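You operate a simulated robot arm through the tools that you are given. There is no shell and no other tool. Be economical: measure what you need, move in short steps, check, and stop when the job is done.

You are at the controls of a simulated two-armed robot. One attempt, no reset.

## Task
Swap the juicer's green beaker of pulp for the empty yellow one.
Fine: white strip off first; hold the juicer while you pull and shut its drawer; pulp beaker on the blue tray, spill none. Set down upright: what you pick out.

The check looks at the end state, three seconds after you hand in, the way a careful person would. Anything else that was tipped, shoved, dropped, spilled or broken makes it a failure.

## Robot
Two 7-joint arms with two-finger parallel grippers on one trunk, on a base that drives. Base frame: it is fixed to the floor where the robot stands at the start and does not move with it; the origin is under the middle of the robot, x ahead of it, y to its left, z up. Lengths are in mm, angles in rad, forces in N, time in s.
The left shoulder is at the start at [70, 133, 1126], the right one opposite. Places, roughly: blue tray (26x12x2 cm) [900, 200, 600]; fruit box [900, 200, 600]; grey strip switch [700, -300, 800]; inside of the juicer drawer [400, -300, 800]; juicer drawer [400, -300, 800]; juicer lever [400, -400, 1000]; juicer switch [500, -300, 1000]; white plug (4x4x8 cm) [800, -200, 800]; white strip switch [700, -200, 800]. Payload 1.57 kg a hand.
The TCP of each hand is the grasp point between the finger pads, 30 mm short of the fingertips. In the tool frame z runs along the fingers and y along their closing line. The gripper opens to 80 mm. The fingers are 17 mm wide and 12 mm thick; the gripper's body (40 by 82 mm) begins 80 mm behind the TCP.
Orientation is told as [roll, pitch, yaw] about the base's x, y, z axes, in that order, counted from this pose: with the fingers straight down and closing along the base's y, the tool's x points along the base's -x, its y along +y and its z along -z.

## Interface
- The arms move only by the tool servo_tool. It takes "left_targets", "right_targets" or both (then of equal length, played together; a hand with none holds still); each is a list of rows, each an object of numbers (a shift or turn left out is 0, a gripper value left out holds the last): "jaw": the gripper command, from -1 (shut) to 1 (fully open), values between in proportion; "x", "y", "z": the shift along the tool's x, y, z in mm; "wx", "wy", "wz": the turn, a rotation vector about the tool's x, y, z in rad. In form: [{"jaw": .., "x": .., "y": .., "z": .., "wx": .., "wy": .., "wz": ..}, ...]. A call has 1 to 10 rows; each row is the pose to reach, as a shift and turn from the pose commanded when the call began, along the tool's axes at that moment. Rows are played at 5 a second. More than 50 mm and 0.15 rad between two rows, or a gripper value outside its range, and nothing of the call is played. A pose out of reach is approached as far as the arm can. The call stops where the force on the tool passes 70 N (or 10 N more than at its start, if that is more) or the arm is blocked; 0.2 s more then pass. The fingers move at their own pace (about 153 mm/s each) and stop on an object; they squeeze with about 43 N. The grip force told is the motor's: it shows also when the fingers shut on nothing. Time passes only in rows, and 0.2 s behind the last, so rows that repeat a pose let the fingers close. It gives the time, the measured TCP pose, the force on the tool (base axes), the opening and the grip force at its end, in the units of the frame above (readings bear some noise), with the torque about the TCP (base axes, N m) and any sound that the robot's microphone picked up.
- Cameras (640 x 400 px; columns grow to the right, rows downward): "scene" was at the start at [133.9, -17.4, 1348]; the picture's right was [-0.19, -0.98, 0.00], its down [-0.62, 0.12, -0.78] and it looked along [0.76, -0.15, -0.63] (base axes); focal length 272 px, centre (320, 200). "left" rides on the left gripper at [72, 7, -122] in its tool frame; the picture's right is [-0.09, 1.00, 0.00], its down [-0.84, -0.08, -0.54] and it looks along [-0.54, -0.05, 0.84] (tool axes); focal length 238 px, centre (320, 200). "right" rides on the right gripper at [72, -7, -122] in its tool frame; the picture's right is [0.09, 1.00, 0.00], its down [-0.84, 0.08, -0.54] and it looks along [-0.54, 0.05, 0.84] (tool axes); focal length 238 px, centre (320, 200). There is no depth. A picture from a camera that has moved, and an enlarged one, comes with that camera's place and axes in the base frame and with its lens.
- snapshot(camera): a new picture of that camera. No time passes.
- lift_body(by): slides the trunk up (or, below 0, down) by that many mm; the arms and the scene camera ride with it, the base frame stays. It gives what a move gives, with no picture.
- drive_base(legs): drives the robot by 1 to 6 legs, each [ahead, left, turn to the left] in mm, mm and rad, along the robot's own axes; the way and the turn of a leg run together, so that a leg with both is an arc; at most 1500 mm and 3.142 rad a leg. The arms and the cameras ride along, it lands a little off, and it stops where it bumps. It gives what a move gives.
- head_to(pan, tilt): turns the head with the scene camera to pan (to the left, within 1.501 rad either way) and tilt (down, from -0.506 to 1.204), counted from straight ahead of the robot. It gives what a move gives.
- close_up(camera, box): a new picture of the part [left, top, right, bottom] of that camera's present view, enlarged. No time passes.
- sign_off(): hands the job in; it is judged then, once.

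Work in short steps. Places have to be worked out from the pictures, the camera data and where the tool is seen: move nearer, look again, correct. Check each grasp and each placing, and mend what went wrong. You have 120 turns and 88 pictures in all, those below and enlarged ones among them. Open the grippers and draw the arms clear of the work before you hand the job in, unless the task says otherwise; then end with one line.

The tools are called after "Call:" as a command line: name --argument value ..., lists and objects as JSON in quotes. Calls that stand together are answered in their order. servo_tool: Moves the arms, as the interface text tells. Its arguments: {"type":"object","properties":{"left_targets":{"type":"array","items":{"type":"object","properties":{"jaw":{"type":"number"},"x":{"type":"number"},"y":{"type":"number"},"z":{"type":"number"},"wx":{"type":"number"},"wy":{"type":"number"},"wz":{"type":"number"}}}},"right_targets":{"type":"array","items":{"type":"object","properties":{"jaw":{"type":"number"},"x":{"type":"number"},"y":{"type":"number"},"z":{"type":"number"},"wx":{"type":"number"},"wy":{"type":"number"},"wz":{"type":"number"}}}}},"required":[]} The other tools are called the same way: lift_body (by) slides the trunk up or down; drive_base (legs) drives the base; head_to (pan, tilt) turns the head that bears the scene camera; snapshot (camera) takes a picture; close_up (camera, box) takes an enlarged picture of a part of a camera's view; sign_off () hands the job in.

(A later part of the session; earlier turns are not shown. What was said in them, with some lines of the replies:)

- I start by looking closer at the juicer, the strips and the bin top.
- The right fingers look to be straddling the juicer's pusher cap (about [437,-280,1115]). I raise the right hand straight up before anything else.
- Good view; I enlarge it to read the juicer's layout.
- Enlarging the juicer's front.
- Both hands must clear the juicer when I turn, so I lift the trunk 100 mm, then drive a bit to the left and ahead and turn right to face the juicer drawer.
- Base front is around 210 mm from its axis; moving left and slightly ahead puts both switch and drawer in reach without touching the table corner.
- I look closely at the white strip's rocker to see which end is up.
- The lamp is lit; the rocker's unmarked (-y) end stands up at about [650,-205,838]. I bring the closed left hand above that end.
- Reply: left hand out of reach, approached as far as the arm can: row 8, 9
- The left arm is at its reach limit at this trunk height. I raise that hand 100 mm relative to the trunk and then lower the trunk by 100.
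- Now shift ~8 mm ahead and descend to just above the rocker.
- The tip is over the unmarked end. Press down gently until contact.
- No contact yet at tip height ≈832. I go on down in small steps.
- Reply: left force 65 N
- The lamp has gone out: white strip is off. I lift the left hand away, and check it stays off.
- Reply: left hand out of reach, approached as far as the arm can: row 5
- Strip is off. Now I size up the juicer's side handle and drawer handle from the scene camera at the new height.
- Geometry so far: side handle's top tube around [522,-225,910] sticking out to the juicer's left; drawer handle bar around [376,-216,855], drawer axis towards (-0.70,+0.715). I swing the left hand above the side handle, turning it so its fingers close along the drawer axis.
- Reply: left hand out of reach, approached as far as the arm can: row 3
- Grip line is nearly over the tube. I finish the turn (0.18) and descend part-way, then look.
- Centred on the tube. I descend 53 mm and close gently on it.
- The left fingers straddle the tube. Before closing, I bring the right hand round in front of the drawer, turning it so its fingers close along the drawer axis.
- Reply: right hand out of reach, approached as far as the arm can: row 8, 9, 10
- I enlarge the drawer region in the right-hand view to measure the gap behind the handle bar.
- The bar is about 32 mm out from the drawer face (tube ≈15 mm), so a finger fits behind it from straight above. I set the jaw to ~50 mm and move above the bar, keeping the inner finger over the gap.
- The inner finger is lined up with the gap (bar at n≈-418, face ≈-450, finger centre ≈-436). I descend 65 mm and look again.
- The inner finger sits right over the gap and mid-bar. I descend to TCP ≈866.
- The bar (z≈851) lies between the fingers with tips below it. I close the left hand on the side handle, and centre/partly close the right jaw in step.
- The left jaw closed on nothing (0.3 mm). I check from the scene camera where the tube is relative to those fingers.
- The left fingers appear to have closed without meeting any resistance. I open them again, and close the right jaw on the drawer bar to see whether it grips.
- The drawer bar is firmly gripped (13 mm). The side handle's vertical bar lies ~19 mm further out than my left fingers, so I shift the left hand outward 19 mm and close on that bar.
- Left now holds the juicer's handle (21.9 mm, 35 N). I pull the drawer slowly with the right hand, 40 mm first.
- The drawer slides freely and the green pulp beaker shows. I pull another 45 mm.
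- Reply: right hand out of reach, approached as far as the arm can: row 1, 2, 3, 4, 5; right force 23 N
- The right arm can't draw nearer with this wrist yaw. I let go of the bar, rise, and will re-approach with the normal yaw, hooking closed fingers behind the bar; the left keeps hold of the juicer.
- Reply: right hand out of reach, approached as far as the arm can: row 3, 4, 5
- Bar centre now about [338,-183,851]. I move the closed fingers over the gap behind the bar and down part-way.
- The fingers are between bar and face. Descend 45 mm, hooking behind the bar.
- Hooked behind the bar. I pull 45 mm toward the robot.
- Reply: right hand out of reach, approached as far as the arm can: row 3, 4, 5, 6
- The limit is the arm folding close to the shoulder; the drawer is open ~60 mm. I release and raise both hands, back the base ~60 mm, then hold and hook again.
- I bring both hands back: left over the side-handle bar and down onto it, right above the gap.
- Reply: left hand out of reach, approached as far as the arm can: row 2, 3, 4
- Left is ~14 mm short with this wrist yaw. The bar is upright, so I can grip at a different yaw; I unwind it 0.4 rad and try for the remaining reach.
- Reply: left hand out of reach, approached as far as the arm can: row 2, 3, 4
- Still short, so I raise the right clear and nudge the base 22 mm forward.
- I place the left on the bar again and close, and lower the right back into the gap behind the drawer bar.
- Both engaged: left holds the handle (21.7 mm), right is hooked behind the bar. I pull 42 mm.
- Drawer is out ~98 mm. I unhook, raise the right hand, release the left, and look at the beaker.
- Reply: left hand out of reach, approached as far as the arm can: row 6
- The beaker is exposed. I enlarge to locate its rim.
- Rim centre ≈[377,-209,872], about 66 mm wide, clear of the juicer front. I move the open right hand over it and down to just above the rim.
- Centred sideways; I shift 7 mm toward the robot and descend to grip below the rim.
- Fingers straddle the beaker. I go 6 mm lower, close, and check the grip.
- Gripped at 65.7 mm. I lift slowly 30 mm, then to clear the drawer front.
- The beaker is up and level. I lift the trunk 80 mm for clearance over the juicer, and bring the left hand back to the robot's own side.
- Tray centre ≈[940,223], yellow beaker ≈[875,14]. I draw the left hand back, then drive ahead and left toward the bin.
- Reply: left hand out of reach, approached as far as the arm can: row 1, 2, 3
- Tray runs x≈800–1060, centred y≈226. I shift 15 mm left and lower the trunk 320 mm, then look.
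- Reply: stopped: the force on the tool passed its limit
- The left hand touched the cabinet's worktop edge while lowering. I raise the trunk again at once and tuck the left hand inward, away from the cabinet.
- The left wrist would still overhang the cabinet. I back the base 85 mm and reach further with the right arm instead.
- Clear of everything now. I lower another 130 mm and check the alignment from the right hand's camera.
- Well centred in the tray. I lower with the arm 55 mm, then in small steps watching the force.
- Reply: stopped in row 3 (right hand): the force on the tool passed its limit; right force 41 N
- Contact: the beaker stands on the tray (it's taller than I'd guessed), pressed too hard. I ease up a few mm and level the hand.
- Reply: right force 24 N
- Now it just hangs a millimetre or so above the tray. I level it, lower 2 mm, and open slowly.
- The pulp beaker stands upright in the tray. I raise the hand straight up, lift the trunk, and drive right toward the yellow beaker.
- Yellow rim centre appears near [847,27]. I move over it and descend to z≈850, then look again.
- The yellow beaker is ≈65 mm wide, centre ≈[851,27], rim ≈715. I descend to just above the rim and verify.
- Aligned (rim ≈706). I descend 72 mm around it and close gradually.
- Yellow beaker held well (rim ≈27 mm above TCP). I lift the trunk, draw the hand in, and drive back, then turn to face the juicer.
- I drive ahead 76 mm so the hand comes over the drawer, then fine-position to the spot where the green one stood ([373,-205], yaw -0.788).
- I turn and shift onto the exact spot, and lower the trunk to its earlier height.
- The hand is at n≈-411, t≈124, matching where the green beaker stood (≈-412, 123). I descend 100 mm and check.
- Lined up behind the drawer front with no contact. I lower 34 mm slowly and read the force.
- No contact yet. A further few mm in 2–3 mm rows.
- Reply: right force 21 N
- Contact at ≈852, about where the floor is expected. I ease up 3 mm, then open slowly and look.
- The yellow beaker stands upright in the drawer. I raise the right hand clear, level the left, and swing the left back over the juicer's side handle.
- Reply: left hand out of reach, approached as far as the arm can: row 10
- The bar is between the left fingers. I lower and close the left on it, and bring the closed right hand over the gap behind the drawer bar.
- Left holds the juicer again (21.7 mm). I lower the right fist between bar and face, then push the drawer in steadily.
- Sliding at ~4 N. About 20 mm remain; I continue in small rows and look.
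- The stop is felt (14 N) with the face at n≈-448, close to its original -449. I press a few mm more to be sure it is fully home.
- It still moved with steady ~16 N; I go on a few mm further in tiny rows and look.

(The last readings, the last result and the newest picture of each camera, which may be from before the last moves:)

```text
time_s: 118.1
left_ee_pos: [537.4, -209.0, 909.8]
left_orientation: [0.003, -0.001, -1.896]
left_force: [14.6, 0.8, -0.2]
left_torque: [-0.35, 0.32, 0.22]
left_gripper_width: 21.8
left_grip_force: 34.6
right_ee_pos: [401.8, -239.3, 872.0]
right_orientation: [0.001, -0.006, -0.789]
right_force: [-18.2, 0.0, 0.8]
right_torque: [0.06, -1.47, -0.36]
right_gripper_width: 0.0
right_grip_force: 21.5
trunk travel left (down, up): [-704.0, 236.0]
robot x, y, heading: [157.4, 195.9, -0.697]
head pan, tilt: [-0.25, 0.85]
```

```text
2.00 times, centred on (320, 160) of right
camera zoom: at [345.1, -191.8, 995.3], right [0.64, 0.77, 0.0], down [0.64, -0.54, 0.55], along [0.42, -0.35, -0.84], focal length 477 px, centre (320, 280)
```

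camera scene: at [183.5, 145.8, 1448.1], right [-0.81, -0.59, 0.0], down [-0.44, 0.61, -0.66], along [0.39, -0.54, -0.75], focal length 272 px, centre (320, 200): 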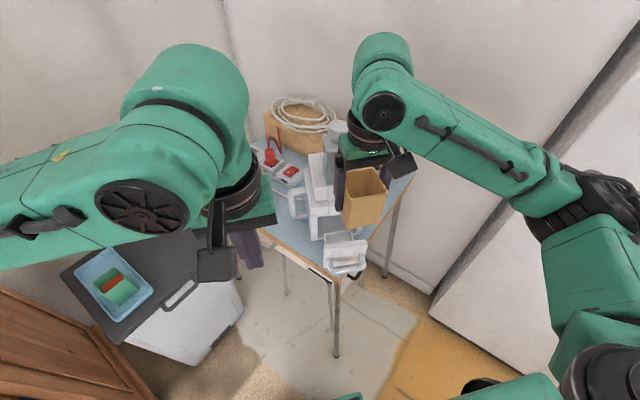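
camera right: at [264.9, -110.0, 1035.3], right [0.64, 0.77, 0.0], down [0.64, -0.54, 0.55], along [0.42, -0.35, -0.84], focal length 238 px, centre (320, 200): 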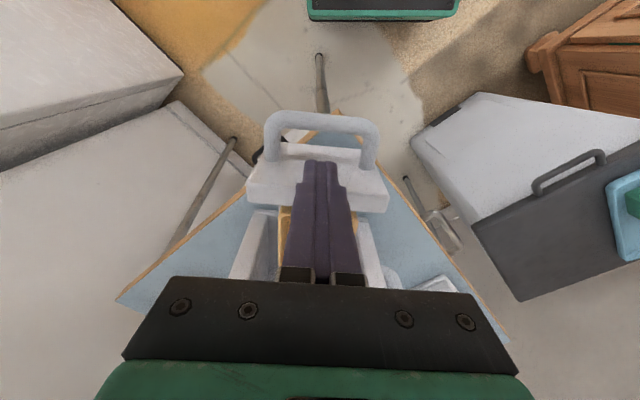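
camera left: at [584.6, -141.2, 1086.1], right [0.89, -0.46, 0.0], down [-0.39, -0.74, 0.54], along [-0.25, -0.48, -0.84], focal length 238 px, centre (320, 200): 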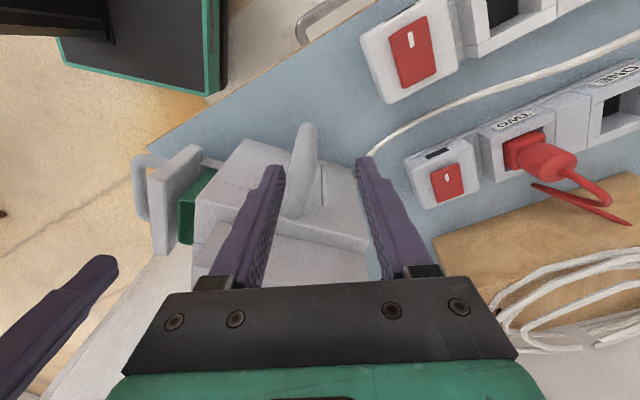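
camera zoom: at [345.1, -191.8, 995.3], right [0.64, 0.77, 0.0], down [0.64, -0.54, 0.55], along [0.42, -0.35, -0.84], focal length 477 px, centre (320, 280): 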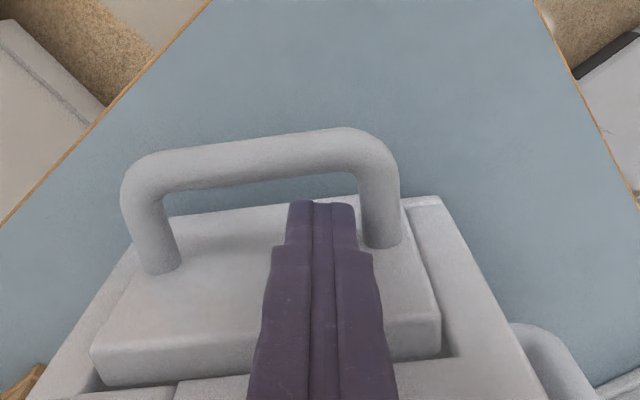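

The last picture shows the juicer itself turning about the held handle: the drawer is blocked ~10 mm short of home. I stop pushing, pull the drawer back out with the hooked fingers, and press sideways against the handle's left post to turn the juicer back to its old heading.

Call:
servo_tool --right_targets '[{"x": 10}, {"x": 20}, {"x": 30}, {"x": 40, "y": 2}, {"x": 50, "y": 4}, {"x": 58, "y": 6}, {"x": 66, "y": 8}, {"x": 74, "y": 10}]'

Call:
snapshot --camera "right"

```text
time_s: 119.9
left_ee_pos: [538.5, -207.5, 909.5]
left_orientation: [-0.002, -0.003, -1.897]
left_force: [-1.0, 0.8, 4.4]
left_torque: [0.2, 0.08, -0.15]
left_gripper_width: 21.8
left_grip_force: 34.6
right_ee_pos: [356.5, -178.5, 872.6]
right_orientation: [0.002, -0.001, -0.788]
right_force: [1.9, -3.2, 1.1]
right_torque: [-0.1, -0.02, 0.02]
right_gripper_width: 0.0
right_grip_force: 21.5
trunk travel left (down, up): [-704.0, 236.0]
robot x, y, heading: [157.4, 195.7, -0.698]
head pan, tilt: [-0.25, 0.85]
```

```text
2 pictures are left
camera right: at [300.4, -131.7, 994.8], right [0.64, 0.77, 0.0], down [0.64, -0.54, 0.55], along [0.42, -0.35, -0.84], focal length 238 px, centre (320, 200)
```

right: 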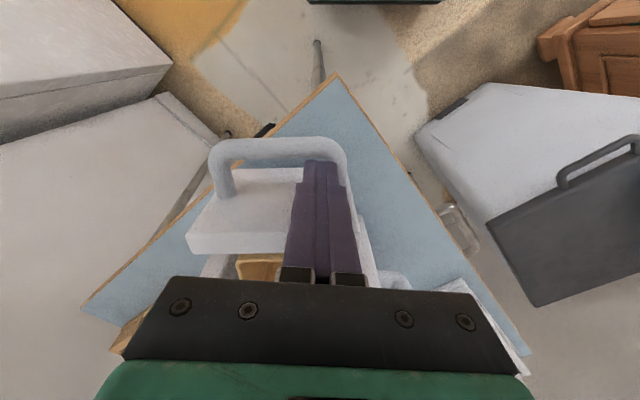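

The torque at the stall (1.2 N·m at 14 N) puts the contact ~88 mm above the TCP: it was my gripper body against the juicer's upper block, not the drawer. I finish turning the juicer back (about 10 mm more sideways on the post), then will push on the bar from outside instead.

Call:
servo_tool --right_targets '[{"y": 3}, {"y": 6}, {"y": 8}, {"y": 10}, {"y": 10}]'

```text
time_s: 121.1
left_ee_pos: [537.2, -208.1, 909.7]
left_orientation: [-0.001, -0.005, -1.896]
left_force: [1.3, -1.1, 3.2]
left_torque: [0.21, -0.16, 0.07]
left_gripper_width: 22.0
left_grip_force: 34.6
right_ee_pos: [362.8, -172.4, 872.3]
right_orientation: [0.004, -0.005, -0.789]
right_force: [0.2, 0.2, 0.5]
right_torque: [0.03, 0.0, 0.0]
right_gripper_width: 0.0
right_grip_force: 21.3
trunk travel left (down, up): [-704.0, 236.0]
robot x, y, heading: [152.2, 198.3, -0.698]
head pan, tilt: [-0.25, 0.85]
```

No force on the post yet; I continue sideways in small steps to feel it.

Call:
servo_tool --right_targets '[{"y": 2}, {"y": 4}]'

Call:
servo_tool --right_targets '[{"y": 2}, {"y": 4}]'

```text
time_s: 121.7
left_ee_pos: [537.3, -208.1, 910.6]
left_orientation: [0.0, -0.004, -1.895]
left_force: [1.5, -1.2, 1.7]
left_torque: [0.12, -0.11, -0.03]
left_gripper_width: 21.8
left_grip_force: 34.9
right_ee_pos: [366.2, -169.1, 872.6]
right_orientation: [0.002, -0.006, -0.788]
right_force: [0.2, 0.2, 0.3]
right_torque: [-0.02, -0.03, -0.03]
right_gripper_width: 0.2
right_grip_force: 20.9
trunk travel left (down, up): [-704.0, 236.0]
robot x, y, heading: [157.3, 194.4, -0.701]
head pan, tilt: [-0.25, 0.85]
```

```text
time_s: 122.3
left_ee_pos: [537.5, -208.5, 909.7]
left_orientation: [0.0, -0.004, -1.895]
left_force: [1.6, 0.5, 2.9]
left_torque: [0.08, -0.05, 0.02]
left_gripper_width: 22.0
left_grip_force: 34.1
right_ee_pos: [369.9, -166.3, 872.6]
right_orientation: [0.003, -0.006, -0.788]
right_force: [-0.4, -0.4, 0.0]
right_torque: [0.01, -0.02, -0.03]
right_gripper_width: 0.1
right_grip_force: 22.1
trunk travel left (down, up): [-704.0, 236.0]
robot x, y, heading: [154.6, 193.5, -0.695]
head pan, tilt: [-0.25, 0.85]
```

The handle's posts give no contact at all, so sideways force must come from gripping the bar. I raise the right hand and turn it back to the bar-gripping yaw.

Call:
servo_tool --right_targets '[{"z": -35}, {"z": -70}, {"z": -105}]'

Call:
servo_tool --right_targets '[{"x": 2, "y": -4, "wz": -0.149}, {"x": 5, "y": -8, "wz": -0.298}, {"x": 7, "y": -12, "wz": -0.447}, {"x": 10, "y": -16, "wz": -0.596}, {"x": 12, "y": -20, "wz": -0.745}, {"x": 15, "y": -24, "wz": -0.894}, {"x": 17, "y": -28, "wz": -1.043}, {"x": 20, "y": -32, "wz": -1.192}, {"x": 22, "y": -36, "wz": -1.341}, {"x": 25, "y": -41, "wz": -1.489, "jaw": 0.25}]'

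```text
time_s: 123.1
left_ee_pos: [537.5, -208.2, 910.2]
left_orientation: [0.0, -0.004, -1.897]
left_force: [2.2, -0.9, 3.0]
left_torque: [0.04, -0.07, -0.01]
left_gripper_width: 21.6
left_grip_force: 34.8
right_ee_pos: [369.8, -165.5, 978.9]
right_orientation: [0.003, -0.005, -0.787]
right_force: [0.0, -0.2, -0.1]
right_torque: [-0.01, -0.04, 0.0]
right_gripper_width: 0.1
right_grip_force: 21.3
trunk travel left (down, up): [-704.0, 236.0]
robot x, y, heading: [160.0, 196.3, -0.699]
head pan, tilt: [-0.25, 0.85]
```

```text
time_s: 125.3
left_ee_pos: [538.5, -207.5, 909.9]
left_orientation: [-0.001, -0.005, -1.895]
left_force: [1.1, -1.0, 2.5]
left_torque: [-0.09, -0.07, 0.02]
left_gripper_width: 21.4
left_grip_force: 34.9
right_ee_pos: [322.5, -177.5, 977.7]
right_orientation: [-0.007, -0.005, 0.704]
right_force: [-1.2, -0.4, 0.2]
right_torque: [-0.02, -0.02, -0.01]
right_gripper_width: 50.3
right_grip_force: 0.0
trunk travel left (down, up): [-704.0, 236.0]
robot x, y, heading: [155.1, 199.8, -0.699]
head pan, tilt: [-0.25, 0.85]
```

Back above the bar. I use one of the two remaining pictures to verify the alignment and the juicer's heading.

Call:
servo_tool --right_targets '[{"wz": -0.04}, {"wz": -0.08, "z": 20}, {"wz": -0.08, "z": 45}, {"wz": -0.08, "z": 60}]'

Call:
close_up --camera "right" --box '[140, 20, 440, 220]'

```text
time_s: 126.3
left_ee_pos: [538.0, -209.5, 909.8]
left_orientation: [0.0, -0.002, -1.897]
left_force: [1.5, -0.1, 3.9]
left_torque: [-0.06, -0.07, -0.01]
left_gripper_width: 21.8
left_grip_force: 34.4
right_ee_pos: [323.2, -177.1, 917.8]
right_orientation: [-0.007, -0.003, 0.783]
right_force: [-0.8, -1.0, 0.5]
right_torque: [-0.01, -0.05, 0.01]
right_gripper_width: 50.2
right_grip_force: 0.0
trunk travel left (down, up): [-704.0, 236.0]
robot x, y, heading: [162.8, 195.2, -0.698]
head pan, tilt: [-0.25, 0.85]
```

```text
2.00 times, centred on (290, 120) of right
camera zoom: at [275.6, -231.8, 1039.9], right [-0.77, 0.64, -0.01], down [0.54, 0.65, 0.54], along [0.35, 0.41, -0.84], focal length 477 px, centre (380, 360)
```

zoom: 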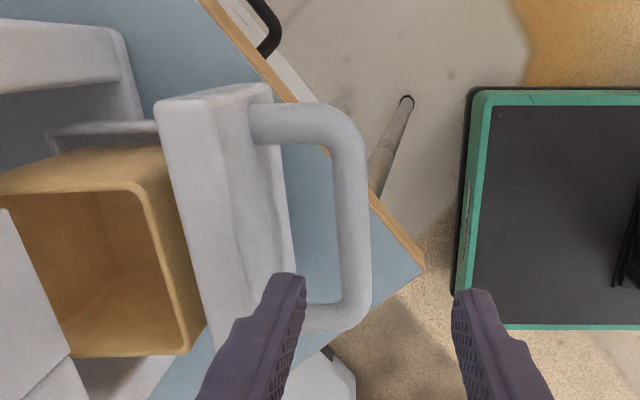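

Beaker sits well; the juicer is turned by only ~0.07–0.08 rad. The fingers are 15 mm past mid-bar, so I shift 12 mm along it, descend onto the bar, and close.

Call:
servo_tool --right_targets '[{"x": 12, "z": 5}, {"x": 12, "z": 25}, {"x": 12, "z": 49}, {"x": 12, "y": -5, "z": 49, "jaw": 0.0}, {"x": 12, "y": -10, "z": 49, "jaw": -0.25}, {"x": 12, "y": -14, "z": 49, "jaw": -0.4}, {"x": 12, "y": -14, "z": 49, "jaw": -0.6}, {"x": 12, "y": -14, "z": 49, "jaw": -1}, {"x": 12, "y": -14, "z": 49, "jaw": -1}]'

```text
time_s: 128.3
left_ee_pos: [537.8, -208.2, 908.9]
left_orientation: [-0.001, -0.003, -1.895]
left_force: [0.6, 0.3, 4.0]
left_torque: [-0.15, -0.07, -0.05]
left_gripper_width: 21.8
left_grip_force: 34.7
right_ee_pos: [324.2, -195.7, 867.5]
right_orientation: [-0.005, -0.005, 0.78]
right_force: [0.5, 1.0, -0.1]
right_torque: [-0.04, 0.02, 0.61]
right_gripper_width: 15.1
right_grip_force: 31.1
trunk travel left (down, up): [-704.0, 236.0]
robot x, y, heading: [156.3, 192.1, -0.695]
head pan, tilt: [-0.25, 0.85]
```

Grip width 15.1 mm vs 13.3 before tells the bar is ~0.1 rad askew. I now drag the gripped bar sideways (+16 mm) to turn the juicer back about the held handle, watching width and force.

Call:
servo_tool --right_targets '[{"x": -2}, {"x": -4}, {"x": -6}, {"x": -8}, {"x": -10}, {"x": -10}]'

```text
time_s: 129.7
left_ee_pos: [537.7, -209.1, 909.8]
left_orientation: [0.0, -0.004, -1.895]
left_force: [9.4, 0.2, 8.0]
left_torque: [0.04, -0.27, -0.23]
left_gripper_width: 21.8
left_grip_force: 34.3
right_ee_pos: [332.0, -189.2, 867.0]
right_orientation: [-0.003, -0.001, 0.782]
right_force: [-5.8, -1.5, -0.8]
right_torque: [-0.59, 0.57, 0.47]
right_gripper_width: 14.4
right_grip_force: 30.8
trunk travel left (down, up): [-704.0, 236.0]
robot x, y, heading: [153.4, 194.6, -0.702]
head pan, tilt: [-0.25, 0.85]
```

Width is falling (14.4): the juicer is turning back. Another 10 mm.

Call:
servo_tool --right_targets '[{"x": -2}, {"x": -4}, {"x": -6}, {"x": -8}, {"x": -10}, {"x": -10}]'

```text
time_s: 131.1
left_ee_pos: [537.3, -207.5, 908.6]
left_orientation: [-0.002, -0.004, -1.896]
left_force: [8.9, 0.7, 9.6]
left_torque: [0.53, -0.51, -0.11]
left_gripper_width: 21.8
left_grip_force: 34.8
right_ee_pos: [339.8, -183.2, 868.0]
right_orientation: [-0.005, -0.001, 0.781]
right_force: [-4.4, -1.7, 0.2]
right_torque: [-0.25, 0.29, 0.09]
right_gripper_width: 13.2
right_grip_force: 29.5
trunk travel left (down, up): [-704.0, 236.0]
robot x, y, heading: [158.2, 195.4, -0.699]
head pan, tilt: [-0.25, 0.85]
```

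Width is back to 13.2 mm and the twist torque is gone: juicer realigned. Now I push the gripped bar straight in, 40 mm first.

Call:
servo_tool --right_targets '[{"y": -6}, {"y": -12}, {"y": -18}, {"y": -24}, {"y": -30}, {"y": -36}, {"y": -40}]'

```text
time_s: 132.7
left_ee_pos: [538.0, -208.5, 908.5]
left_orientation: [0.0, -0.004, -1.897]
left_force: [7.5, 0.7, 7.6]
left_torque: [0.25, -0.24, 0.25]
left_gripper_width: 21.8
left_grip_force: 34.3
right_ee_pos: [368.9, -210.2, 868.7]
right_orientation: [-0.005, -0.004, 0.783]
right_force: [-3.6, 0.9, -0.2]
right_torque: [0.05, 0.2, 0.28]
right_gripper_width: 13.3
right_grip_force: 30.3
trunk travel left (down, up): [-704.0, 236.0]
robot x, y, heading: [152.1, 192.6, -0.694]
head pan, tilt: [-0.25, 0.85]
```

Smooth at ~4 N, 8 mm to go by my measure. Small steps to the stop.

Call:
servo_tool --right_targets '[{"y": -2}, {"y": -4}, {"y": -6}, {"y": -7}]'

Call:
servo_tool --right_targets '[{"y": -1}, {"y": -2}, {"y": -2}]'

```text
time_s: 133.7
left_ee_pos: [537.0, -207.8, 909.4]
left_orientation: [-0.001, -0.004, -1.896]
left_force: [4.4, -0.3, 9.0]
left_torque: [0.33, -0.11, 0.21]
left_gripper_width: 21.8
left_grip_force: 35.0
right_ee_pos: [373.0, -216.3, 869.3]
right_orientation: [-0.006, -0.001, 0.783]
right_force: [-1.7, 0.9, 0.2]
right_torque: [-0.05, 0.15, 0.27]
right_gripper_width: 13.4
right_grip_force: 30.1
trunk travel left (down, up): [-704.0, 236.0]
robot x, y, heading: [159.0, 195.1, -0.699]
head pan, tilt: [-0.25, 0.85]
```

```text
time_s: 134.5
left_ee_pos: [538.1, -208.6, 909.2]
left_orientation: [-0.001, -0.003, -1.897]
left_force: [3.6, 0.2, 10.7]
left_torque: [0.46, 0.14, 0.01]
left_gripper_width: 21.8
left_grip_force: 34.8
right_ee_pos: [375.1, -217.1, 869.2]
right_orientation: [-0.006, -0.002, 0.781]
right_force: [0.5, 0.5, -0.6]
right_torque: [-0.13, 0.15, 0.29]
right_gripper_width: 13.5
right_grip_force: 30.2
trunk travel left (down, up): [-704.0, 236.0]
robot x, y, heading: [158.0, 196.4, -0.697]
head pan, tilt: [-0.25, 0.85]
```

Force still tiny at n≈-417.8 (original -416.8). I probe 3 mm more for the stop.

Call:
servo_tool --right_targets '[{"y": -1}, {"y": -2}, {"y": -3}, {"y": -3}]'

```text
time_s: 135.5
left_ee_pos: [538.2, -208.4, 909.1]
left_orientation: [-0.001, -0.002, -1.894]
left_force: [8.8, -6.2, 2.6]
left_torque: [-0.53, 0.18, 0.21]
left_gripper_width: 21.8
left_grip_force: 34.6
right_ee_pos: [374.8, -218.5, 870.0]
right_orientation: [-0.004, -0.003, 0.782]
right_force: [-11.7, 6.0, -0.1]
right_torque: [0.31, 0.21, 0.42]
right_gripper_width: 13.7
right_grip_force: 30.4
trunk travel left (down, up): [-704.0, 236.0]
robot x, y, heading: [157.3, 194.1, -0.697]
head pan, tilt: [-0.25, 0.85]
```

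The stop is felt at bar level (12 N, no lever torque): the drawer is shut. I relax 2 mm, open the right just enough and rise, then release the left and rise.

Call:
servo_tool --right_targets '[{"y": 2}, {"y": 2, "jaw": -0.5}, {"y": 2, "jaw": -0.4}, {"y": 2, "jaw": -0.4}, {"y": 2, "z": -30}, {"y": 2, "z": -65}, {"y": 2, "z": -100}]'

Call:
servo_tool --left_targets '[{"jaw": -0.2}, {"jaw": 0.2}, {"jaw": 0.2}, {"z": -30}, {"z": -65}, {"z": -100}]' --right_targets '[{"z": 0}, {"z": 0}, {"z": 0}, {"y": 10, "z": -20}, {"y": 20, "z": -40}, {"y": 30, "z": -60}]'

```text
time_s: 137.1
left_ee_pos: [536.5, -208.2, 909.2]
left_orientation: [0.001, -0.003, -1.894]
left_force: [-0.4, -1.7, 0.9]
left_torque: [0.06, -0.09, -0.06]
left_gripper_width: 21.9
left_grip_force: 34.6
right_ee_pos: [373.3, -217.6, 970.4]
right_orientation: [-0.004, -0.003, 0.781]
right_force: [1.0, -1.1, -0.2]
right_torque: [-0.02, -0.02, 0.01]
right_gripper_width: 23.9
right_grip_force: 0.1
trunk travel left (down, up): [-704.0, 236.0]
robot x, y, heading: [156.6, 194.6, -0.701]
head pan, tilt: [-0.25, 0.85]
```

```text
time_s: 138.5
left_ee_pos: [536.0, -203.2, 998.8]
left_orientation: [-0.001, -0.005, -1.895]
left_force: [-0.2, -0.1, -0.2]
left_torque: [0.0, 0.01, 0.0]
left_gripper_width: 48.0
left_grip_force: 0.1
left hand out of reach, approached as far as the arm can: row 6
right_ee_pos: [351.0, -195.7, 1030.1]
right_orientation: [-0.005, -0.001, 0.782]
right_force: [0.2, -0.7, 0.3]
right_torque: [-0.03, -0.03, 0.01]
right_gripper_width: 23.9
right_grip_force: 0.1
trunk travel left (down, up): [-704.0, 236.0]
robot x, y, heading: [159.1, 195.9, -0.699]
head pan, tilt: [-0.25, 0.85]
```

Both hands are free. I lift the trunk, open the grippers fully, back away, and take the last picture as a final check.

Call:
lift_body --by 150

Call:
drive_base --legs '[[-200, 0, 0]]'

Call:
servo_tool --left_targets '[{"jaw": 1}, {"jaw": 1}]' --right_targets '[{"jaw": 1}, {"jaw": 1}]'

Call:
head_to --pan 0.05 --tilt 0.75

Call:
snapshot --camera "scene"

```text
time_s: 140.2
left_ee_pos: [537.6, -205.5, 1147.3]
left_orientation: [-0.001, -0.005, -1.897]
left_force: [-0.7, 0.0, -0.3]
left_torque: [0.01, 0.01, 0.01]
left_gripper_width: 48.0
left_grip_force: 0.0
right_ee_pos: [350.6, -195.7, 1179.6]
right_orientation: [-0.006, -0.005, 0.784]
right_force: [-0.1, 0.5, -0.2]
right_torque: [0.0, 0.03, 0.04]
right_gripper_width: 24.0
right_grip_force: 0.0
trunk travel left (down, up): [-854.0, 86.0]
robot x, y, heading: [160.8, 194.3, -0.7]
head pan, tilt: [-0.25, 0.85]
```

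```text
time_s: 141.8
left_ee_pos: [384.4, -77.9, 1145.9]
left_orientation: [-0.003, -0.004, -1.896]
left_force: [0.3, -1.2, 0.1]
left_torque: [0.02, -0.03, -0.03]
left_gripper_width: 47.7
left_grip_force: 0.1
right_ee_pos: [200.8, -69.5, 1177.6]
right_orientation: [-0.003, -0.001, 0.785]
right_force: [0.8, 0.6, 0.1]
right_torque: [0.05, 0.01, 0.01]
right_gripper_width: 24.1
right_grip_force: 0.0
trunk travel left (down, up): [-854.0, 86.0]
robot x, y, heading: [2.6, 323.3, -0.696]
head pan, tilt: [-0.25, 0.85]
```

```text
time_s: 142.4
left_ee_pos: [383.6, -76.8, 1146.8]
left_orientation: [-0.002, -0.005, -1.897]
left_force: [0.5, -0.6, 0.4]
left_torque: [0.04, 0.03, -0.02]
left_gripper_width: 80.0
left_grip_force: 0.0
right_ee_pos: [199.7, -68.3, 1178.7]
right_orientation: [-0.003, -0.004, 0.781]
right_force: [0.3, -0.3, 1.1]
right_torque: [0.02, -0.01, -0.01]
right_gripper_width: 80.1
right_grip_force: 0.1
trunk travel left (down, up): [-854.0, 86.0]
robot x, y, heading: [5.3, 323.5, -0.696]
head pan, tilt: [-0.25, 0.85]
```

```text
time_s: 143.2
left_ee_pos: [383.5, -78.0, 1148.0]
left_orientation: [0.0, -0.004, -1.897]
left_force: [-0.6, 0.6, -0.4]
left_torque: [0.01, 0.04, 0.0]
left_gripper_width: 79.9
left_grip_force: 0.0
right_ee_pos: [199.5, -66.4, 1178.3]
right_orientation: [-0.007, -0.004, 0.781]
right_force: [0.0, 0.7, 0.1]
right_torque: [0.0, 0.03, 0.02]
right_gripper_width: 80.3
right_grip_force: 0.0
trunk travel left (down, up): [-854.0, 86.0]
robot x, y, heading: [3.7, 326.4, -0.696]
head pan, tilt: [0.051, 0.75]
```

```text
0 pictures are left
camera scene: at [107.4, 240.1, 1496.1], right [-0.6, -0.8, 0.0], down [-0.54, 0.41, -0.73], along [0.58, -0.44, -0.68], focal length 272 px, centre (320, 200)
```

scene: 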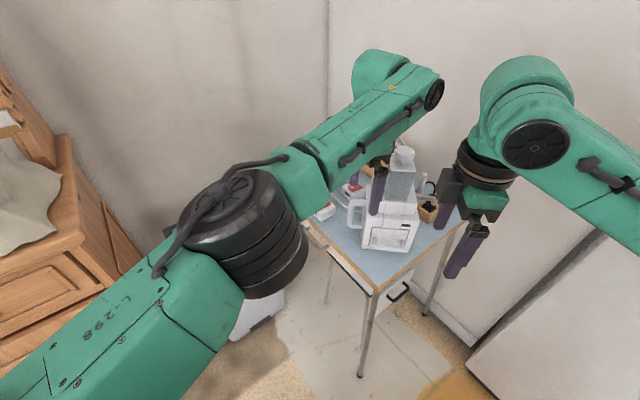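

The last picture shows the juicer upright at its old heading with its drawer shut, and both hands open and clear of the work. I hand the job in.

Call:
sign_off

```text
The job is handed in.
```

The swap is done: the white strip is off, the green pulp beaker is upright on the blue tray, the empty yellow one is in the juicer and its drawer is shut. While I was shutting the drawer, my gripper hit the juicer and turned it about 0.1 rad; I turned it back before shutting it. The left hand also brushed something at the cabinet while lowering, and I saw nothing moved there.
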